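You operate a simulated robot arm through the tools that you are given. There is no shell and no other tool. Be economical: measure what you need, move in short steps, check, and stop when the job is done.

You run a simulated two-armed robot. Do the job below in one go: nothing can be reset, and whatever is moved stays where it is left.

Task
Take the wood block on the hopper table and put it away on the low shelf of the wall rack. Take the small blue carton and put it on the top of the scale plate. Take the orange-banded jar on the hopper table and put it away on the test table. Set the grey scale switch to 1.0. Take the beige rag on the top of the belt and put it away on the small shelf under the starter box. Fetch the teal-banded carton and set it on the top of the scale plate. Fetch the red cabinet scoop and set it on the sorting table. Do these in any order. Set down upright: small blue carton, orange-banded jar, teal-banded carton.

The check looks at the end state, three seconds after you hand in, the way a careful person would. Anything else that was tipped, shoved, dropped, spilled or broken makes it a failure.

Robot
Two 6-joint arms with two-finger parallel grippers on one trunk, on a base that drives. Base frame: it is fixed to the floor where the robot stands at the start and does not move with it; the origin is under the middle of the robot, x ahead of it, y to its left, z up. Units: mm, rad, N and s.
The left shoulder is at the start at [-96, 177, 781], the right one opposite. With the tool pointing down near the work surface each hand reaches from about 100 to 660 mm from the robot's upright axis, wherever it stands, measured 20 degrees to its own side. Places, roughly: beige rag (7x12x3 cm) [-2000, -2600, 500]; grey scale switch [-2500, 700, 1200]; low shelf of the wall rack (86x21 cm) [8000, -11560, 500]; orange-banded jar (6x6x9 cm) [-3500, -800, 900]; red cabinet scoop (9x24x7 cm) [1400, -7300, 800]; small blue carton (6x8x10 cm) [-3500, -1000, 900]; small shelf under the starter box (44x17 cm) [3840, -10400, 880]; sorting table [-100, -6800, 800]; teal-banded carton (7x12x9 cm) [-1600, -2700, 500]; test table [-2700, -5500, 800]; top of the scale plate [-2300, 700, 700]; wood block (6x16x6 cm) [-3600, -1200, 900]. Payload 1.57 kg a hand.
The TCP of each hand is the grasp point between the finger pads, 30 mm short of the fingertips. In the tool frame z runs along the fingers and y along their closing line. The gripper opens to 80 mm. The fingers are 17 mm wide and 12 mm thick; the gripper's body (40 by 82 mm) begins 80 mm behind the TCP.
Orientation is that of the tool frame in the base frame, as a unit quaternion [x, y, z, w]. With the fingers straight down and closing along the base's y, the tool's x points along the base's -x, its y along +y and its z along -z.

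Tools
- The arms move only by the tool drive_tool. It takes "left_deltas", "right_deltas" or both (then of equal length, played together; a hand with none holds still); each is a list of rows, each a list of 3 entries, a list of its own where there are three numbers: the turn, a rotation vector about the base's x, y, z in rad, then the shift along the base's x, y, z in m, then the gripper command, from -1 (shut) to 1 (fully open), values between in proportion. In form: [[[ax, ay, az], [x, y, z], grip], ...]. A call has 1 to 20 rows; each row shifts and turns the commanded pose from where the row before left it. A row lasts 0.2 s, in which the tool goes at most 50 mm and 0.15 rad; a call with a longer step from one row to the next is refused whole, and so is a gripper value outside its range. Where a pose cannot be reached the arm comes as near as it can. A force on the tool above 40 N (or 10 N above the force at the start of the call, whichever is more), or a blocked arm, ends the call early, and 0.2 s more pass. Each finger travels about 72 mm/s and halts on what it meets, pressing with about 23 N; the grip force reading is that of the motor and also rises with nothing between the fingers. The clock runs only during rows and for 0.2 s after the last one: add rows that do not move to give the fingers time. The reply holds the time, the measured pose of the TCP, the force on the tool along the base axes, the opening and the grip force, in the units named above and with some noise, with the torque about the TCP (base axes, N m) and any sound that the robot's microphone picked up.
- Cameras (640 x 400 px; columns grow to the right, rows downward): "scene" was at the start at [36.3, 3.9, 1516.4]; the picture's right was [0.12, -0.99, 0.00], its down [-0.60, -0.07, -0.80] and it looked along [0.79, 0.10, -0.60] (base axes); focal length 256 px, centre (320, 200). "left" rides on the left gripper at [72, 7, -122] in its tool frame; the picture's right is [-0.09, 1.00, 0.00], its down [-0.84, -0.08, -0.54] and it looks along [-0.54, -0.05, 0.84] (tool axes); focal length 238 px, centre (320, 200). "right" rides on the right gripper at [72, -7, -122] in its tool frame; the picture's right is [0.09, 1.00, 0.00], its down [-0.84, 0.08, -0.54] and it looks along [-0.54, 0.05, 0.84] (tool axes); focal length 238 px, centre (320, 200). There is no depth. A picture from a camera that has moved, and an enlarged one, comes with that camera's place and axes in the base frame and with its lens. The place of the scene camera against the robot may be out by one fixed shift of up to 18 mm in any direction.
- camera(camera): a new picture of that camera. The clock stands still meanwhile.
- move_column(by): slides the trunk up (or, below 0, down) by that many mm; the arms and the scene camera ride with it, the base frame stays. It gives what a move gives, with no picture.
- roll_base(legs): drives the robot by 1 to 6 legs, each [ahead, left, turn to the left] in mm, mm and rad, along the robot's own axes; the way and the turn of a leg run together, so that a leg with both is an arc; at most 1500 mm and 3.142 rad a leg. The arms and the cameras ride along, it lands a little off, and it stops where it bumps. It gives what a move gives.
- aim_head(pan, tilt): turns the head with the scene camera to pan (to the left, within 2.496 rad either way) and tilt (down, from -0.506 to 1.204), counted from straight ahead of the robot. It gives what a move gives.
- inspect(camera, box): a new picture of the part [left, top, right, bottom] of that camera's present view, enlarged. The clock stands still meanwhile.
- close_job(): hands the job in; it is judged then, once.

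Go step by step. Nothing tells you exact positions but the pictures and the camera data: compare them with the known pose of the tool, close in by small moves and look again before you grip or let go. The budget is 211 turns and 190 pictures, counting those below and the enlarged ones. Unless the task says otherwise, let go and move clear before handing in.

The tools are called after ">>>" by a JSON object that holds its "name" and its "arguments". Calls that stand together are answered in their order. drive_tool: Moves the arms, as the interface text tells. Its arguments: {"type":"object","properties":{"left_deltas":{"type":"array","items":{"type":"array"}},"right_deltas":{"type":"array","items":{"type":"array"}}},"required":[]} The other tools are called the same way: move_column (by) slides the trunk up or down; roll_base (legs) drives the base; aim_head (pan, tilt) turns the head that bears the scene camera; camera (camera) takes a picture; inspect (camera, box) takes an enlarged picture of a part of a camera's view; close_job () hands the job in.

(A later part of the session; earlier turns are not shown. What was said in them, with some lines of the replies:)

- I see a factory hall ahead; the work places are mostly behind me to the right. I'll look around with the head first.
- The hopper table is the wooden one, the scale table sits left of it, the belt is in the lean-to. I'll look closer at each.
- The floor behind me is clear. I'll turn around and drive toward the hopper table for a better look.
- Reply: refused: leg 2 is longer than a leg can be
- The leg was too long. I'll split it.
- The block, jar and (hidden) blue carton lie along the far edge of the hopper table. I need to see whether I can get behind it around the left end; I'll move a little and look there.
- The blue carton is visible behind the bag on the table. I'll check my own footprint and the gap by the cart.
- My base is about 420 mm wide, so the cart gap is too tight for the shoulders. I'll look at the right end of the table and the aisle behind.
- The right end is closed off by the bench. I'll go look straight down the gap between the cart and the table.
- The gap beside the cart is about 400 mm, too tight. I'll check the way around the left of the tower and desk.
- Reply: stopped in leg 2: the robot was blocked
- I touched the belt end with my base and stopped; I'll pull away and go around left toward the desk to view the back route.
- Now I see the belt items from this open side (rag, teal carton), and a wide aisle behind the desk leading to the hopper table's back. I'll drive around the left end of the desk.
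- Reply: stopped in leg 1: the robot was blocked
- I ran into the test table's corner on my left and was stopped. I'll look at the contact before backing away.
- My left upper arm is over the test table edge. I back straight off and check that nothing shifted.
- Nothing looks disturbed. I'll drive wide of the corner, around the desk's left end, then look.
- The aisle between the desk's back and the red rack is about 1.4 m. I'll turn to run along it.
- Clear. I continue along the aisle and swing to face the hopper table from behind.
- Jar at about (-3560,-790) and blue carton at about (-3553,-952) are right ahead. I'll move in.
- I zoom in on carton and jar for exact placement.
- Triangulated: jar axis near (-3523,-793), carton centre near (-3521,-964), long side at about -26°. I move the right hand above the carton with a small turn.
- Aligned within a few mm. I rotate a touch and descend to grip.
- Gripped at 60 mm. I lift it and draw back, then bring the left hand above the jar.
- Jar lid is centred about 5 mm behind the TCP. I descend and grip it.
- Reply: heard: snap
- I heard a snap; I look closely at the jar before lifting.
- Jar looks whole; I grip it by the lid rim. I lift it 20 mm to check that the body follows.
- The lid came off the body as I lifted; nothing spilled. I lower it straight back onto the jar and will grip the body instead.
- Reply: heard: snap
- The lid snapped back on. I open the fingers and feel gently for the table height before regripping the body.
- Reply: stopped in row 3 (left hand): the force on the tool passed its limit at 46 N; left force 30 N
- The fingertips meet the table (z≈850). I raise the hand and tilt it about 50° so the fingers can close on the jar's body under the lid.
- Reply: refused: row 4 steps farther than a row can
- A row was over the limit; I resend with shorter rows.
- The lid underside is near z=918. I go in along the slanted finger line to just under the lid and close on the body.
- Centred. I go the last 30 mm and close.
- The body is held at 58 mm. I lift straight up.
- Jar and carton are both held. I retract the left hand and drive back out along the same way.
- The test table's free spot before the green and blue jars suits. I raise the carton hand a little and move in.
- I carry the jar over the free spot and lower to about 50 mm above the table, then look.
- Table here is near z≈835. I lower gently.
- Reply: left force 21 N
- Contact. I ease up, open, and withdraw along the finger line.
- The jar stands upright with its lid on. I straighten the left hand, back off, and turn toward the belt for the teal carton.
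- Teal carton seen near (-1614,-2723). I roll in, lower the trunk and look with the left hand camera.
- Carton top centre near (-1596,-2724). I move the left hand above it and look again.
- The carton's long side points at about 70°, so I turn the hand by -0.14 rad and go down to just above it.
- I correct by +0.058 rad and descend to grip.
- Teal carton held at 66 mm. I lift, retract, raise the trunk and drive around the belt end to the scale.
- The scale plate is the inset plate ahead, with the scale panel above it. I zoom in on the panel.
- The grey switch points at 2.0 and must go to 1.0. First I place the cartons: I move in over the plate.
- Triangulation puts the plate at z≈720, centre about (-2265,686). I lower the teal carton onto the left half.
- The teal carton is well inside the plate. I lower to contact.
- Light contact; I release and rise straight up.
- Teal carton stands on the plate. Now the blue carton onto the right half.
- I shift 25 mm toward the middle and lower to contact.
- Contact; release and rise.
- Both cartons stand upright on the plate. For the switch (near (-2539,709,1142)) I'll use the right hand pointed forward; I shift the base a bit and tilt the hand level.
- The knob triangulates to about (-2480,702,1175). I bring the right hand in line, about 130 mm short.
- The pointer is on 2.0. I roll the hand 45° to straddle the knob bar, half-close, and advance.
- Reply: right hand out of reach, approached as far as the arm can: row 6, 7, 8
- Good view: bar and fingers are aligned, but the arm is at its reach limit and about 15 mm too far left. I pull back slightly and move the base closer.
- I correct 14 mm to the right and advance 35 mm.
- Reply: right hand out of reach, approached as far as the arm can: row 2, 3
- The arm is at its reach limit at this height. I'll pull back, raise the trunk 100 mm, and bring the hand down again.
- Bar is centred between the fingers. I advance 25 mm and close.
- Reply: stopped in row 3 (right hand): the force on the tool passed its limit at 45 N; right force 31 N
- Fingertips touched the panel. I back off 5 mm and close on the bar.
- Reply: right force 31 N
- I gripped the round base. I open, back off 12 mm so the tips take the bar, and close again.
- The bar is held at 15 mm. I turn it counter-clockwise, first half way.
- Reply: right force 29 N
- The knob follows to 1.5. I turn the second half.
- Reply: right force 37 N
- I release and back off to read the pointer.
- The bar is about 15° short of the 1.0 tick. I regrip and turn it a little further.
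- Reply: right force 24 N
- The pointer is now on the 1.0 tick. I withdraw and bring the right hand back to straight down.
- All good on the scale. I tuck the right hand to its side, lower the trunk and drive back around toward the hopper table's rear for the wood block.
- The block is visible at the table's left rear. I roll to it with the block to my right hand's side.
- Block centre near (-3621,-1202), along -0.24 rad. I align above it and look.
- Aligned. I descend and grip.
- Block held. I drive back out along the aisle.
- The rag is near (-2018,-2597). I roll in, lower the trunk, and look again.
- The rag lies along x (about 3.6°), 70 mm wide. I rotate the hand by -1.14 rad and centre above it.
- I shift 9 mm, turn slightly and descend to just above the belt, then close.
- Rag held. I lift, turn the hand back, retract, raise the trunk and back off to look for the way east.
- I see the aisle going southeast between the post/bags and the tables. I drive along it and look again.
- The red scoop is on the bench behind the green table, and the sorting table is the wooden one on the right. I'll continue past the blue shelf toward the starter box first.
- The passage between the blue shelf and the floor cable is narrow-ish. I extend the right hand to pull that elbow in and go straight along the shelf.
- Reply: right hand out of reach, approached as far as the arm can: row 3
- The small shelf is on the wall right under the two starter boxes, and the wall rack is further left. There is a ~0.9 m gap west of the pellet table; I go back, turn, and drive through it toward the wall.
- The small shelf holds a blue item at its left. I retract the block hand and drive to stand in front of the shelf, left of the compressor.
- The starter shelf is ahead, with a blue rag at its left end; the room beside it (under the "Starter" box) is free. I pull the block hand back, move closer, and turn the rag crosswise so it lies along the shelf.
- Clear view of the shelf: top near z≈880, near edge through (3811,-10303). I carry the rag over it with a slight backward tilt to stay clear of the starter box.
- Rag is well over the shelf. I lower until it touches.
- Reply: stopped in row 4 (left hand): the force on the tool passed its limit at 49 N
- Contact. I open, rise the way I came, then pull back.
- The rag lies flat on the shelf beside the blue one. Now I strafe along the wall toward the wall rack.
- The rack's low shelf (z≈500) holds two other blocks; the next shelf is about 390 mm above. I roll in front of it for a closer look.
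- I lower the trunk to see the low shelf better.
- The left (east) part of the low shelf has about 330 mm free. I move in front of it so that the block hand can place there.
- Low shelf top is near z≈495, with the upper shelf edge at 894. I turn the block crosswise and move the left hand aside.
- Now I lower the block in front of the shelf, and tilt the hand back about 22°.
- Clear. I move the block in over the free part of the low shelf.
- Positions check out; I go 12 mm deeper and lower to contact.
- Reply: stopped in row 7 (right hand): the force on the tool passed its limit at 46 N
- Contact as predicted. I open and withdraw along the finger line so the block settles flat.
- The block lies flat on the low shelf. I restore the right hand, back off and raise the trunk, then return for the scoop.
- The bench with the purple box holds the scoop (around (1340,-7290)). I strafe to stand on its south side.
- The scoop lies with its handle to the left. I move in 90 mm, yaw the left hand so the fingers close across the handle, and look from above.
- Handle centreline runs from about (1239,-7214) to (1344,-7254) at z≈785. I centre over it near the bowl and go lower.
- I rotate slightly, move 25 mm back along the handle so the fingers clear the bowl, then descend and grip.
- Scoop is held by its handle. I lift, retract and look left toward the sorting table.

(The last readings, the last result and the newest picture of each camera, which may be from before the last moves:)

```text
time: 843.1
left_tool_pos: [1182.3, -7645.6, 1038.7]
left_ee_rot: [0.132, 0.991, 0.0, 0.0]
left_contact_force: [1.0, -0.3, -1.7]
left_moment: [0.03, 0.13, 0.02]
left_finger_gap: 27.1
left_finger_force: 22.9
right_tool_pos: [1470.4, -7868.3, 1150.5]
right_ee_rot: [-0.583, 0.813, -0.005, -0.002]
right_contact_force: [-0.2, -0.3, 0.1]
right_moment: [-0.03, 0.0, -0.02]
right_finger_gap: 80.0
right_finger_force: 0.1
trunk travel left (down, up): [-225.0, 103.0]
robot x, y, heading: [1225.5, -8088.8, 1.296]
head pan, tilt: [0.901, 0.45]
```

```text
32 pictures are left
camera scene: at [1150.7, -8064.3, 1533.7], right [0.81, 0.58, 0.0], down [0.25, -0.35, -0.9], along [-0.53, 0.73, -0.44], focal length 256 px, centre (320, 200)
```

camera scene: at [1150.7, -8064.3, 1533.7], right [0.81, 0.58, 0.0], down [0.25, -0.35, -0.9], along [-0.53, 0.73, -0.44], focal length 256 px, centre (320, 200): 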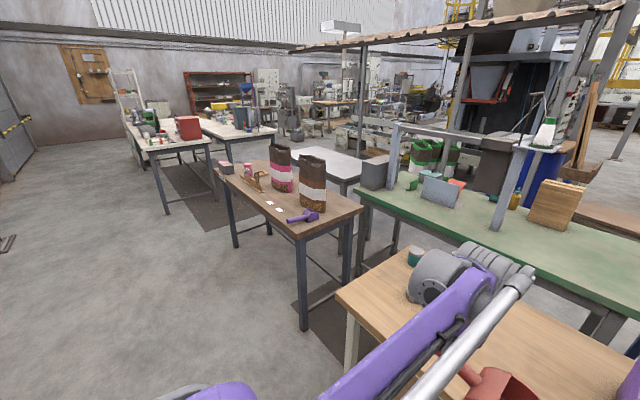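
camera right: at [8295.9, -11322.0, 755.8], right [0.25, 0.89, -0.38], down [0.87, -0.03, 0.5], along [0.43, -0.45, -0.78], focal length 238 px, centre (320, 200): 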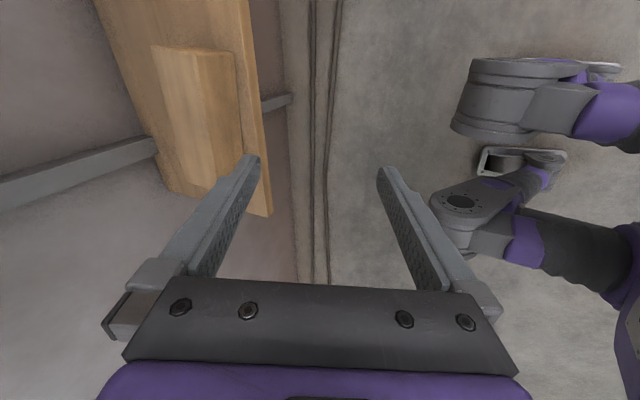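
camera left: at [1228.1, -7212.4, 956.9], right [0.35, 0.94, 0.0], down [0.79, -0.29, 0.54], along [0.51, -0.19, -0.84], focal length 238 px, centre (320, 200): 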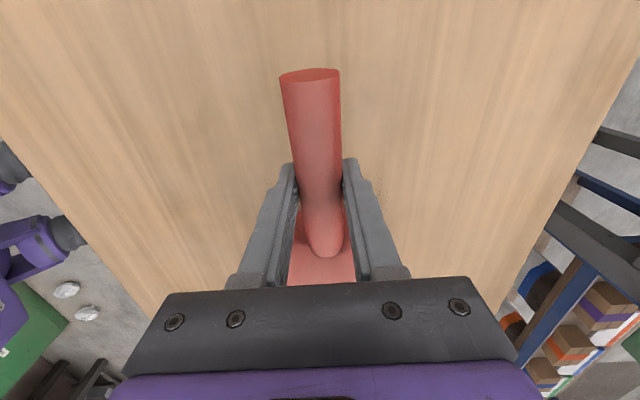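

The sorting table is the wooden one to the left with the two bags and a purple scoop; its south side is open. I strafe there.

>>> {"name": "roll_base", "arguments": {"legs": [[110, 1180, 0]]}}

>>> {"name": "aim_head", "arguments": {"pan": 0, "tilt": 0.6}}

>>> {"name": "camera", "arguments": {"camera": "scene"}}

```text
time: 853.8
left_tool_pos: [61.4, -7212.3, 1037.9]
left_ee_rot: [0.134, 0.991, 0.001, 0.001]
left_contact_force: [0.2, -0.1, -1.7]
left_moment: [0.01, 0.1, 0.03]
left_finger_gap: 27.2
left_finger_force: 22.9
right_tool_pos: [350.0, -7435.6, 1151.8]
right_ee_rot: [-0.581, 0.814, -0.005, -0.001]
right_contact_force: [-0.4, 0.4, 0.9]
right_moment: [0.0, -0.02, -0.05]
right_finger_gap: 80.0
right_finger_force: 0.0
trunk travel left (down, up): [-225.0, 103.0]
robot x, y, heading: [107.6, -7661.4, 1.29]
head pan, tilt: [0.901, 0.45]
```

```text
time: 855.0
left_tool_pos: [63.3, -7211.7, 1038.7]
left_ee_rot: [0.134, 0.991, 0.001, 0.0]
left_contact_force: [0.0, 0.3, -1.6]
left_moment: [-0.03, 0.09, 0.02]
left_finger_gap: 27.0
left_finger_force: 23.3
right_tool_pos: [349.3, -7434.4, 1151.2]
right_ee_rot: [-0.581, 0.814, -0.005, -0.002]
right_contact_force: [-0.2, 0.3, -0.6]
right_moment: [0.01, 0.0, 0.03]
right_finger_gap: 80.2
right_finger_force: 0.0
trunk travel left (down, up): [-225.0, 103.0]
robot x, y, heading: [104.6, -7661.6, 1.289]
head pan, tilt: [0.0, 0.6]
```

```text
31 pictures are left
camera scene: at [107.9, -7620.5, 1520.2], right [0.96, -0.27, 0.0], down [-0.15, -0.54, -0.83], along [0.23, 0.79, -0.56], focal length 256 px, centre (320, 200)
```

scene: 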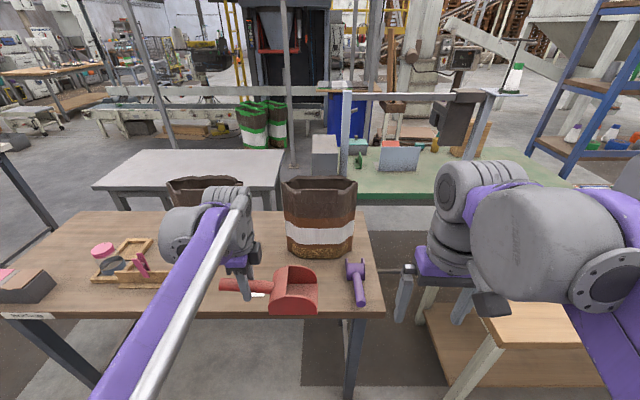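

>>> {"name": "inspect", "arguments": {"camera": "scene", "box": [150, 220, 390, 320]}}

>>> {"name": "camera", "arguments": {"camera": "left"}}

```text
2.67 times, centred on (270, 270) of scene
camera zoom: at [107.9, -7620.5, 1520.2], right [0.96, -0.27, 0.0], down [-0.15, -0.54, -0.83], along [0.23, 0.79, -0.56], focal length 682 px, centre (453, 13)
```

zoom: 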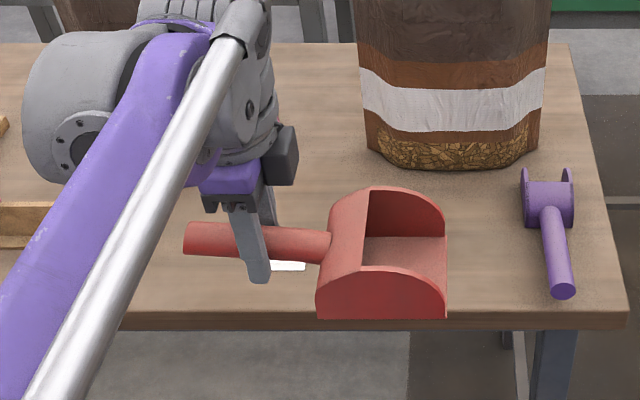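

```text
29 pictures are left
camera left: at [-4.0, -7187.3, 1161.3], right [0.35, 0.94, 0.0], down [0.79, -0.3, 0.54], along [0.51, -0.19, -0.84], focal length 238 px, centre (320, 200)
```

left: 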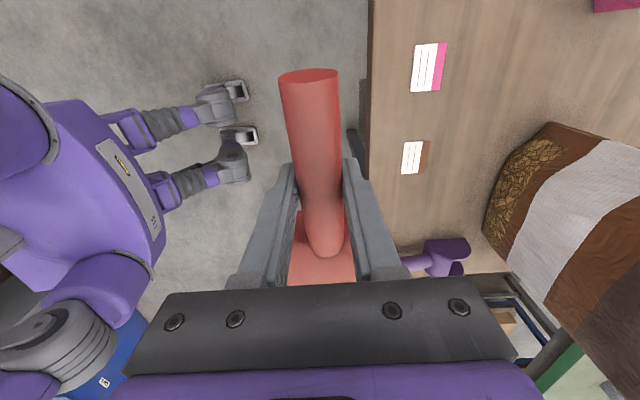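

Two cards lie near the front edge; behind them, left of the brown bag, is a free patch around (110,-6960). I move in and lower the scoop there.

>>> {"name": "roll_base", "arguments": {"legs": [[150, 0, 0]]}}

>>> {"name": "drive_tool", "arguments": {"left_deltas": [[[0, 0, 0], [-0.0085, 0.03, 0], -1], [[0, 0, 0], [-0.0085, 0.03, 0], -1], [[0, 0, 0], [-0.0085, 0.03, -0.01], -1], [[0, 0, 0], [-0.0085, 0.029, -0.02], -1], [[0, 0, 0], [0, 0, -0.04], -1], [[0, 0, 0], [0, 0, -0.04], -1], [[0, 0, 0], [0, 0, 0], -1]]}}

>>> {"name": "camera", "arguments": {"camera": "left"}}

>>> {"name": "camera", "arguments": {"camera": "scene"}}

```text
time: 856.4
left_tool_pos: [103.8, -7068.6, 1037.8]
left_ee_rot: [0.134, 0.991, 0.001, 0.0]
left_contact_force: [1.1, 0.1, -2.3]
left_moment: [0.01, 0.11, 0.04]
left_finger_gap: 27.0
left_finger_force: 22.7
right_tool_pos: [391.0, -7291.2, 1151.6]
right_ee_rot: [-0.581, 0.814, -0.006, -0.002]
right_contact_force: [-0.1, 0.1, 0.2]
right_moment: [0.01, 0.01, 0.03]
right_finger_gap: 79.9
right_finger_force: 0.0
trunk travel left (down, up): [-225.0, 103.0]
robot x, y, heading: [145.4, -7518.4, 1.292]
head pan, tilt: [0.0, 0.6]
```

```text
time: 858.0
left_tool_pos: [68.9, -6948.7, 929.4]
left_ee_rot: [0.133, 0.991, 0.001, 0.0]
left_contact_force: [-0.1, -1.0, -1.6]
left_moment: [0.13, -0.01, 0.11]
left_finger_gap: 27.3
left_finger_force: 23.5
right_tool_pos: [391.3, -7292.0, 1151.9]
right_ee_rot: [-0.582, 0.813, -0.006, -0.001]
right_contact_force: [-0.3, -0.4, -0.5]
right_moment: [-0.01, 0.04, -0.03]
right_finger_gap: 80.0
right_finger_force: 0.1
trunk travel left (down, up): [-225.0, 103.0]
robot x, y, heading: [144.2, -7517.4, 1.297]
head pan, tilt: [0.0, 0.6]
```

```text
28 pictures are left
camera left: at [3.3, -6924.3, 1052.0], right [0.35, 0.94, 0.0], down [0.79, -0.3, 0.54], along [0.51, -0.19, -0.84], focal length 238 px, centre (320, 200)
```

left: 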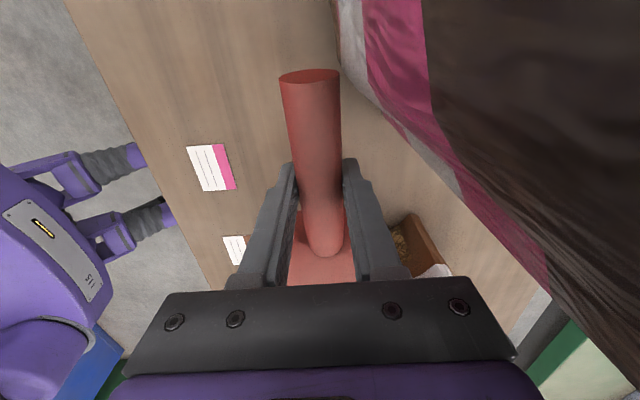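

```text
27 pictures are left
camera scene: at [148.9, -7476.9, 1520.2], right [0.96, -0.27, 0.0], down [-0.16, -0.54, -0.83], along [0.23, 0.79, -0.56], focal length 256 px, centre (320, 200)
```

scene: 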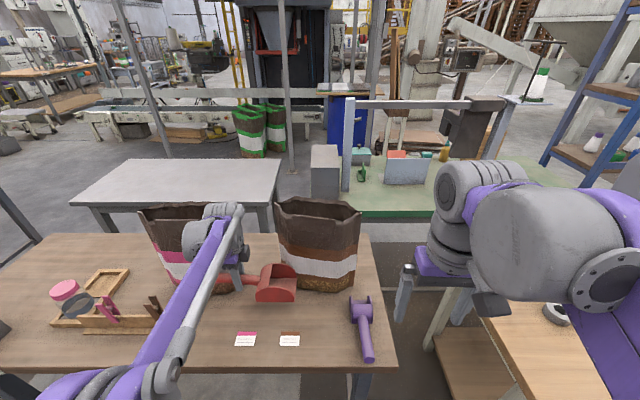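

The table top is near z≈826, and the scoop is close to the bags. I shift 25 mm toward me before lowering and check.

>>> {"name": "drive_tool", "arguments": {"left_deltas": [[[0, 0, 0], [0.004, -0.013, 0], -1], [[0, 0, 0], [0.004, -0.013, 0], -1], [[0, 0, 0], [0, 0, 0], -1]]}}

>>> {"name": "inspect", "arguments": {"camera": "scene", "box": [130, 190, 390, 360]}}

```text
time: 858.8
left_tool_pos: [77.0, -6975.3, 929.5]
left_ee_rot: [0.134, 0.991, 0.001, 0.0]
left_contact_force: [-0.1, -0.8, -1.6]
left_moment: [0.05, 0.16, 0.03]
left_finger_gap: 27.3
left_finger_force: 23.1
right_tool_pos: [390.6, -7291.5, 1150.5]
right_ee_rot: [-0.581, 0.814, -0.006, -0.002]
right_contact_force: [0.0, -0.2, -0.2]
right_moment: [0.01, -0.03, 0.0]
right_finger_gap: 79.8
right_finger_force: 0.2
trunk travel left (down, up): [-225.0, 103.0]
robot x, y, heading: [148.8, -7516.1, 1.291]
head pan, tilt: [0.0, 0.6]
```

```text
2.35 times, centred on (260, 275) of scene
camera zoom: at [149.1, -7476.4, 1520.2], right [0.96, -0.27, 0.0], down [-0.16, -0.54, -0.82], along [0.23, 0.79, -0.57], focal length 602 px, centre (461, 24)
```

zoom: 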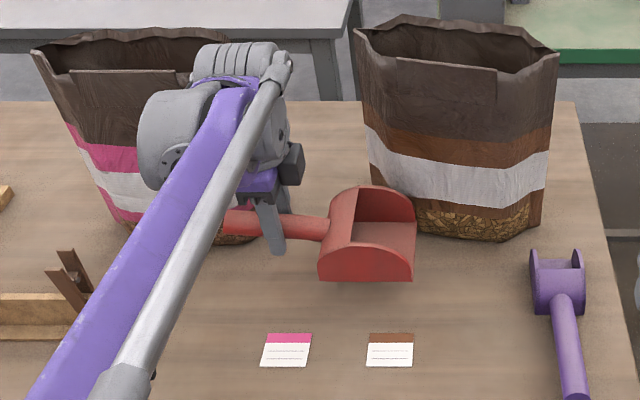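

Clear of both bags and the cards. I lower to contact.

>>> {"name": "drive_tool", "arguments": {"left_deltas": [[[0, 0, 0], [0, 0, -0.02], -1], [[0, 0, 0], [0, 0, -0.02], -1], [[0, 0, 0], [0, 0, -0.01], -1], [[0, 0, 0], [0, 0, -0.005], -1], [[0, 0, 0], [0, 0, -0.004], -1], [[0, 0, 0], [0, 0, -0.004], -1], [[0, 0, 0], [0, 0, -0.003], -1], [[0, 0, 0], [0, 0, -0.003], -1], [[0, 0, 0], [0, 0, 0], -1]]}}

```text
time: 860.8
left_tool_pos: [76.6, -6976.3, 859.3]
left_ee_rot: [0.134, 0.991, 0.001, 0.001]
left_contact_force: [-5.4, 0.8, 12.2]
left_moment: [-0.15, -0.44, 0.0]
left_finger_gap: 27.5
left_finger_force: 23.2
right_tool_pos: [389.8, -7291.9, 1151.3]
right_ee_rot: [-0.582, 0.814, -0.005, -0.001]
right_contact_force: [0.1, -0.2, 0.8]
right_moment: [0.0, -0.01, 0.01]
right_finger_gap: 80.0
right_finger_force: 0.0
trunk travel left (down, up): [-225.0, 103.0]
robot x, y, heading: [143.6, -7515.5, 1.289]
head pan, tilt: [0.0, 0.6]
```

Touching. I open moderately, rise straight up and check.

>>> {"name": "drive_tool", "arguments": {"left_deltas": [[[0, 0, 0], [0, 0, 0], -0.1], [[0, 0, 0], [0, 0, 0], 0.3], [[0, 0, 0], [0, 0, 0], 0.3], [[0, 0, 0], [0, 0, 0.02], 0.3], [[0, 0, 0], [0, 0, 0.04], 0.3], [[0, 0, 0], [0, 0, 0.04], 0.3], [[0, 0, 0], [-0.003, -0.012, 0.04], 0.3], [[0, 0, 0], [-0.008, -0.03, 0.03], 0.3], [[0, 0, 0], [-0.011, -0.04, 0.01], 0.3], [[0, 0, 0], [-0.011, -0.04, 0], 0.3], [[0, 0, 0], [-0.011, -0.04, 0], 0.3], [[0, 0, 0], [0, 0, 0], 0.3]]}}

>>> {"name": "camera", "arguments": {"camera": "scene"}}

>>> {"name": "camera", "arguments": {"camera": "left"}}

```text
time: 863.4
left_tool_pos: [32.7, -7138.0, 1038.3]
left_ee_rot: [0.134, 0.991, 0.002, -0.001]
left_contact_force: [0.4, 0.0, 0.3]
left_moment: [0.01, 0.0, 0.01]
left_finger_gap: 51.8
left_finger_force: 0.1
right_tool_pos: [391.7, -7289.8, 1151.8]
right_ee_rot: [-0.582, 0.814, -0.005, -0.001]
right_contact_force: [0.2, -0.2, -0.1]
right_moment: [0.01, -0.02, 0.01]
right_finger_gap: 80.0
right_finger_force: 0.1
trunk travel left (down, up): [-225.0, 103.0]
robot x, y, heading: [141.5, -7515.0, 1.286]
head pan, tilt: [0.0, 0.6]
```

```text
25 pictures are left
camera scene: at [149.3, -7475.7, 1520.2], right [0.96, -0.27, 0.0], down [-0.16, -0.54, -0.82], along [0.23, 0.79, -0.57], focal length 256 px, centre (320, 200)
```

scene: 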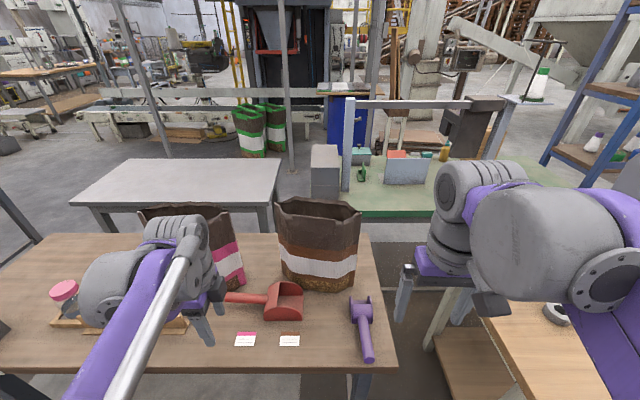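

```text
24 pictures are left
camera left: at [-32.8, -7112.5, 1161.9], right [0.35, 0.94, 0.0], down [0.79, -0.3, 0.54], along [0.51, -0.19, -0.84], focal length 238 px, centre (320, 200)
```

left: 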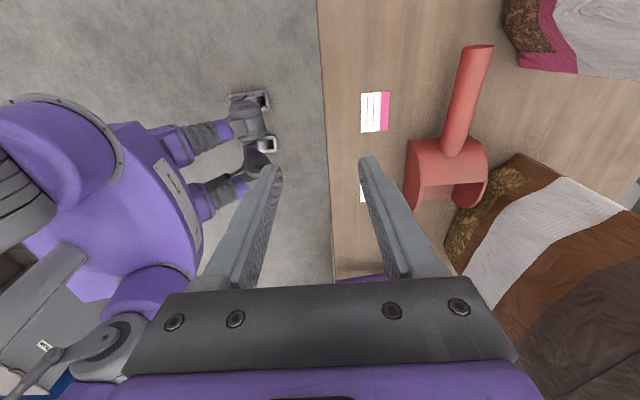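

All pieces are in place: the scoop rests on the sorting table beside the bags. I back clear and hand in.

>>> {"name": "roll_base", "arguments": {"legs": [[-350, 0, 0]]}}

>>> {"name": "inspect", "arguments": {"camera": "scene", "box": [150, 130, 450, 320]}}

```text
time: 865.7
left_tool_pos: [-62.5, -7472.8, 1039.6]
left_ee_rot: [0.132, 0.991, 0.0, -0.001]
left_contact_force: [-0.6, 0.7, -0.2]
left_moment: [0.01, 0.01, 0.0]
left_finger_gap: 52.0
left_finger_force: 0.0
right_tool_pos: [295.8, -7626.4, 1152.6]
right_ee_rot: [-0.583, 0.812, -0.006, -0.002]
right_contact_force: [0.7, -0.5, 0.5]
right_moment: [0.01, -0.01, -0.01]
right_finger_gap: 80.0
right_finger_force: 0.0
trunk travel left (down, up): [-225.0, 103.0]
robot x, y, heading: [48.5, -7852.9, 1.297]
head pan, tilt: [0.0, 0.6]
```

```text
2.11 times, centred on (300, 225) of scene
camera zoom: at [53.6, -7811.8, 1520.2], right [0.96, -0.27, 0.0], down [-0.15, -0.54, -0.83], along [0.23, 0.79, -0.56], focal length 538 px, centre (362, 147)
```

zoom: 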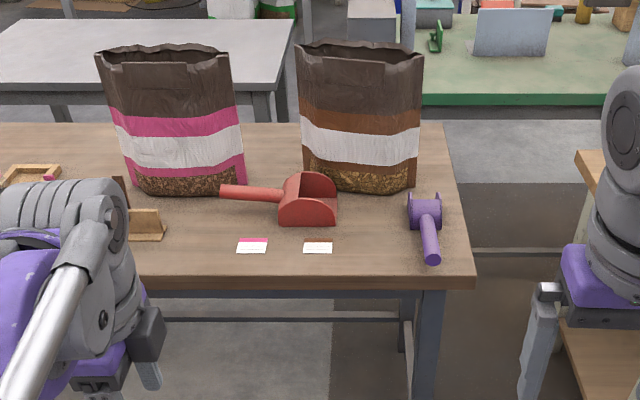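

The scoop lies on the sorting table, nothing else is disturbed there, and both hands are empty and clear. I hand the job in.

>>> {"name": "close_job", "arguments": {}}

```text
The job is handed in.
```

I did all seven parts of the job and handed it in, but I bumped fixed furniture twice along the way, so I can't rule out that something was nudged.

| Item | Where it is now |
|---|---|
| Wood block | Flat on the low shelf of the wall rack |
| Small blue carton | Upright on the scale plate |
| Teal-banded carton | Upright on the scale plate |
| Orange-banded jar | Upright on the test table, lid on |
| Grey scale switch | Pointing at 1.0 |
| Beige rag | On the small shelf under the starter box, beside the blue rag |
| Red cabinet scoop | On the sorting table |

- **Bumps:** While driving I touched the belt end with my base. I also ran my left side into the test table's corner. In the pictures afterwards the items on the test table were still standing, but I could not compare their exact positions with before.
- **Jar lid:** On the first grip the jar's lid came off. I put it straight back and it snapped on, nothing spilled, and I carried the jar by its body after that.
- **Sorting table:** The scoop may have brushed a bag lightly before I moved it clear. Both bags were still upright in the last picture.
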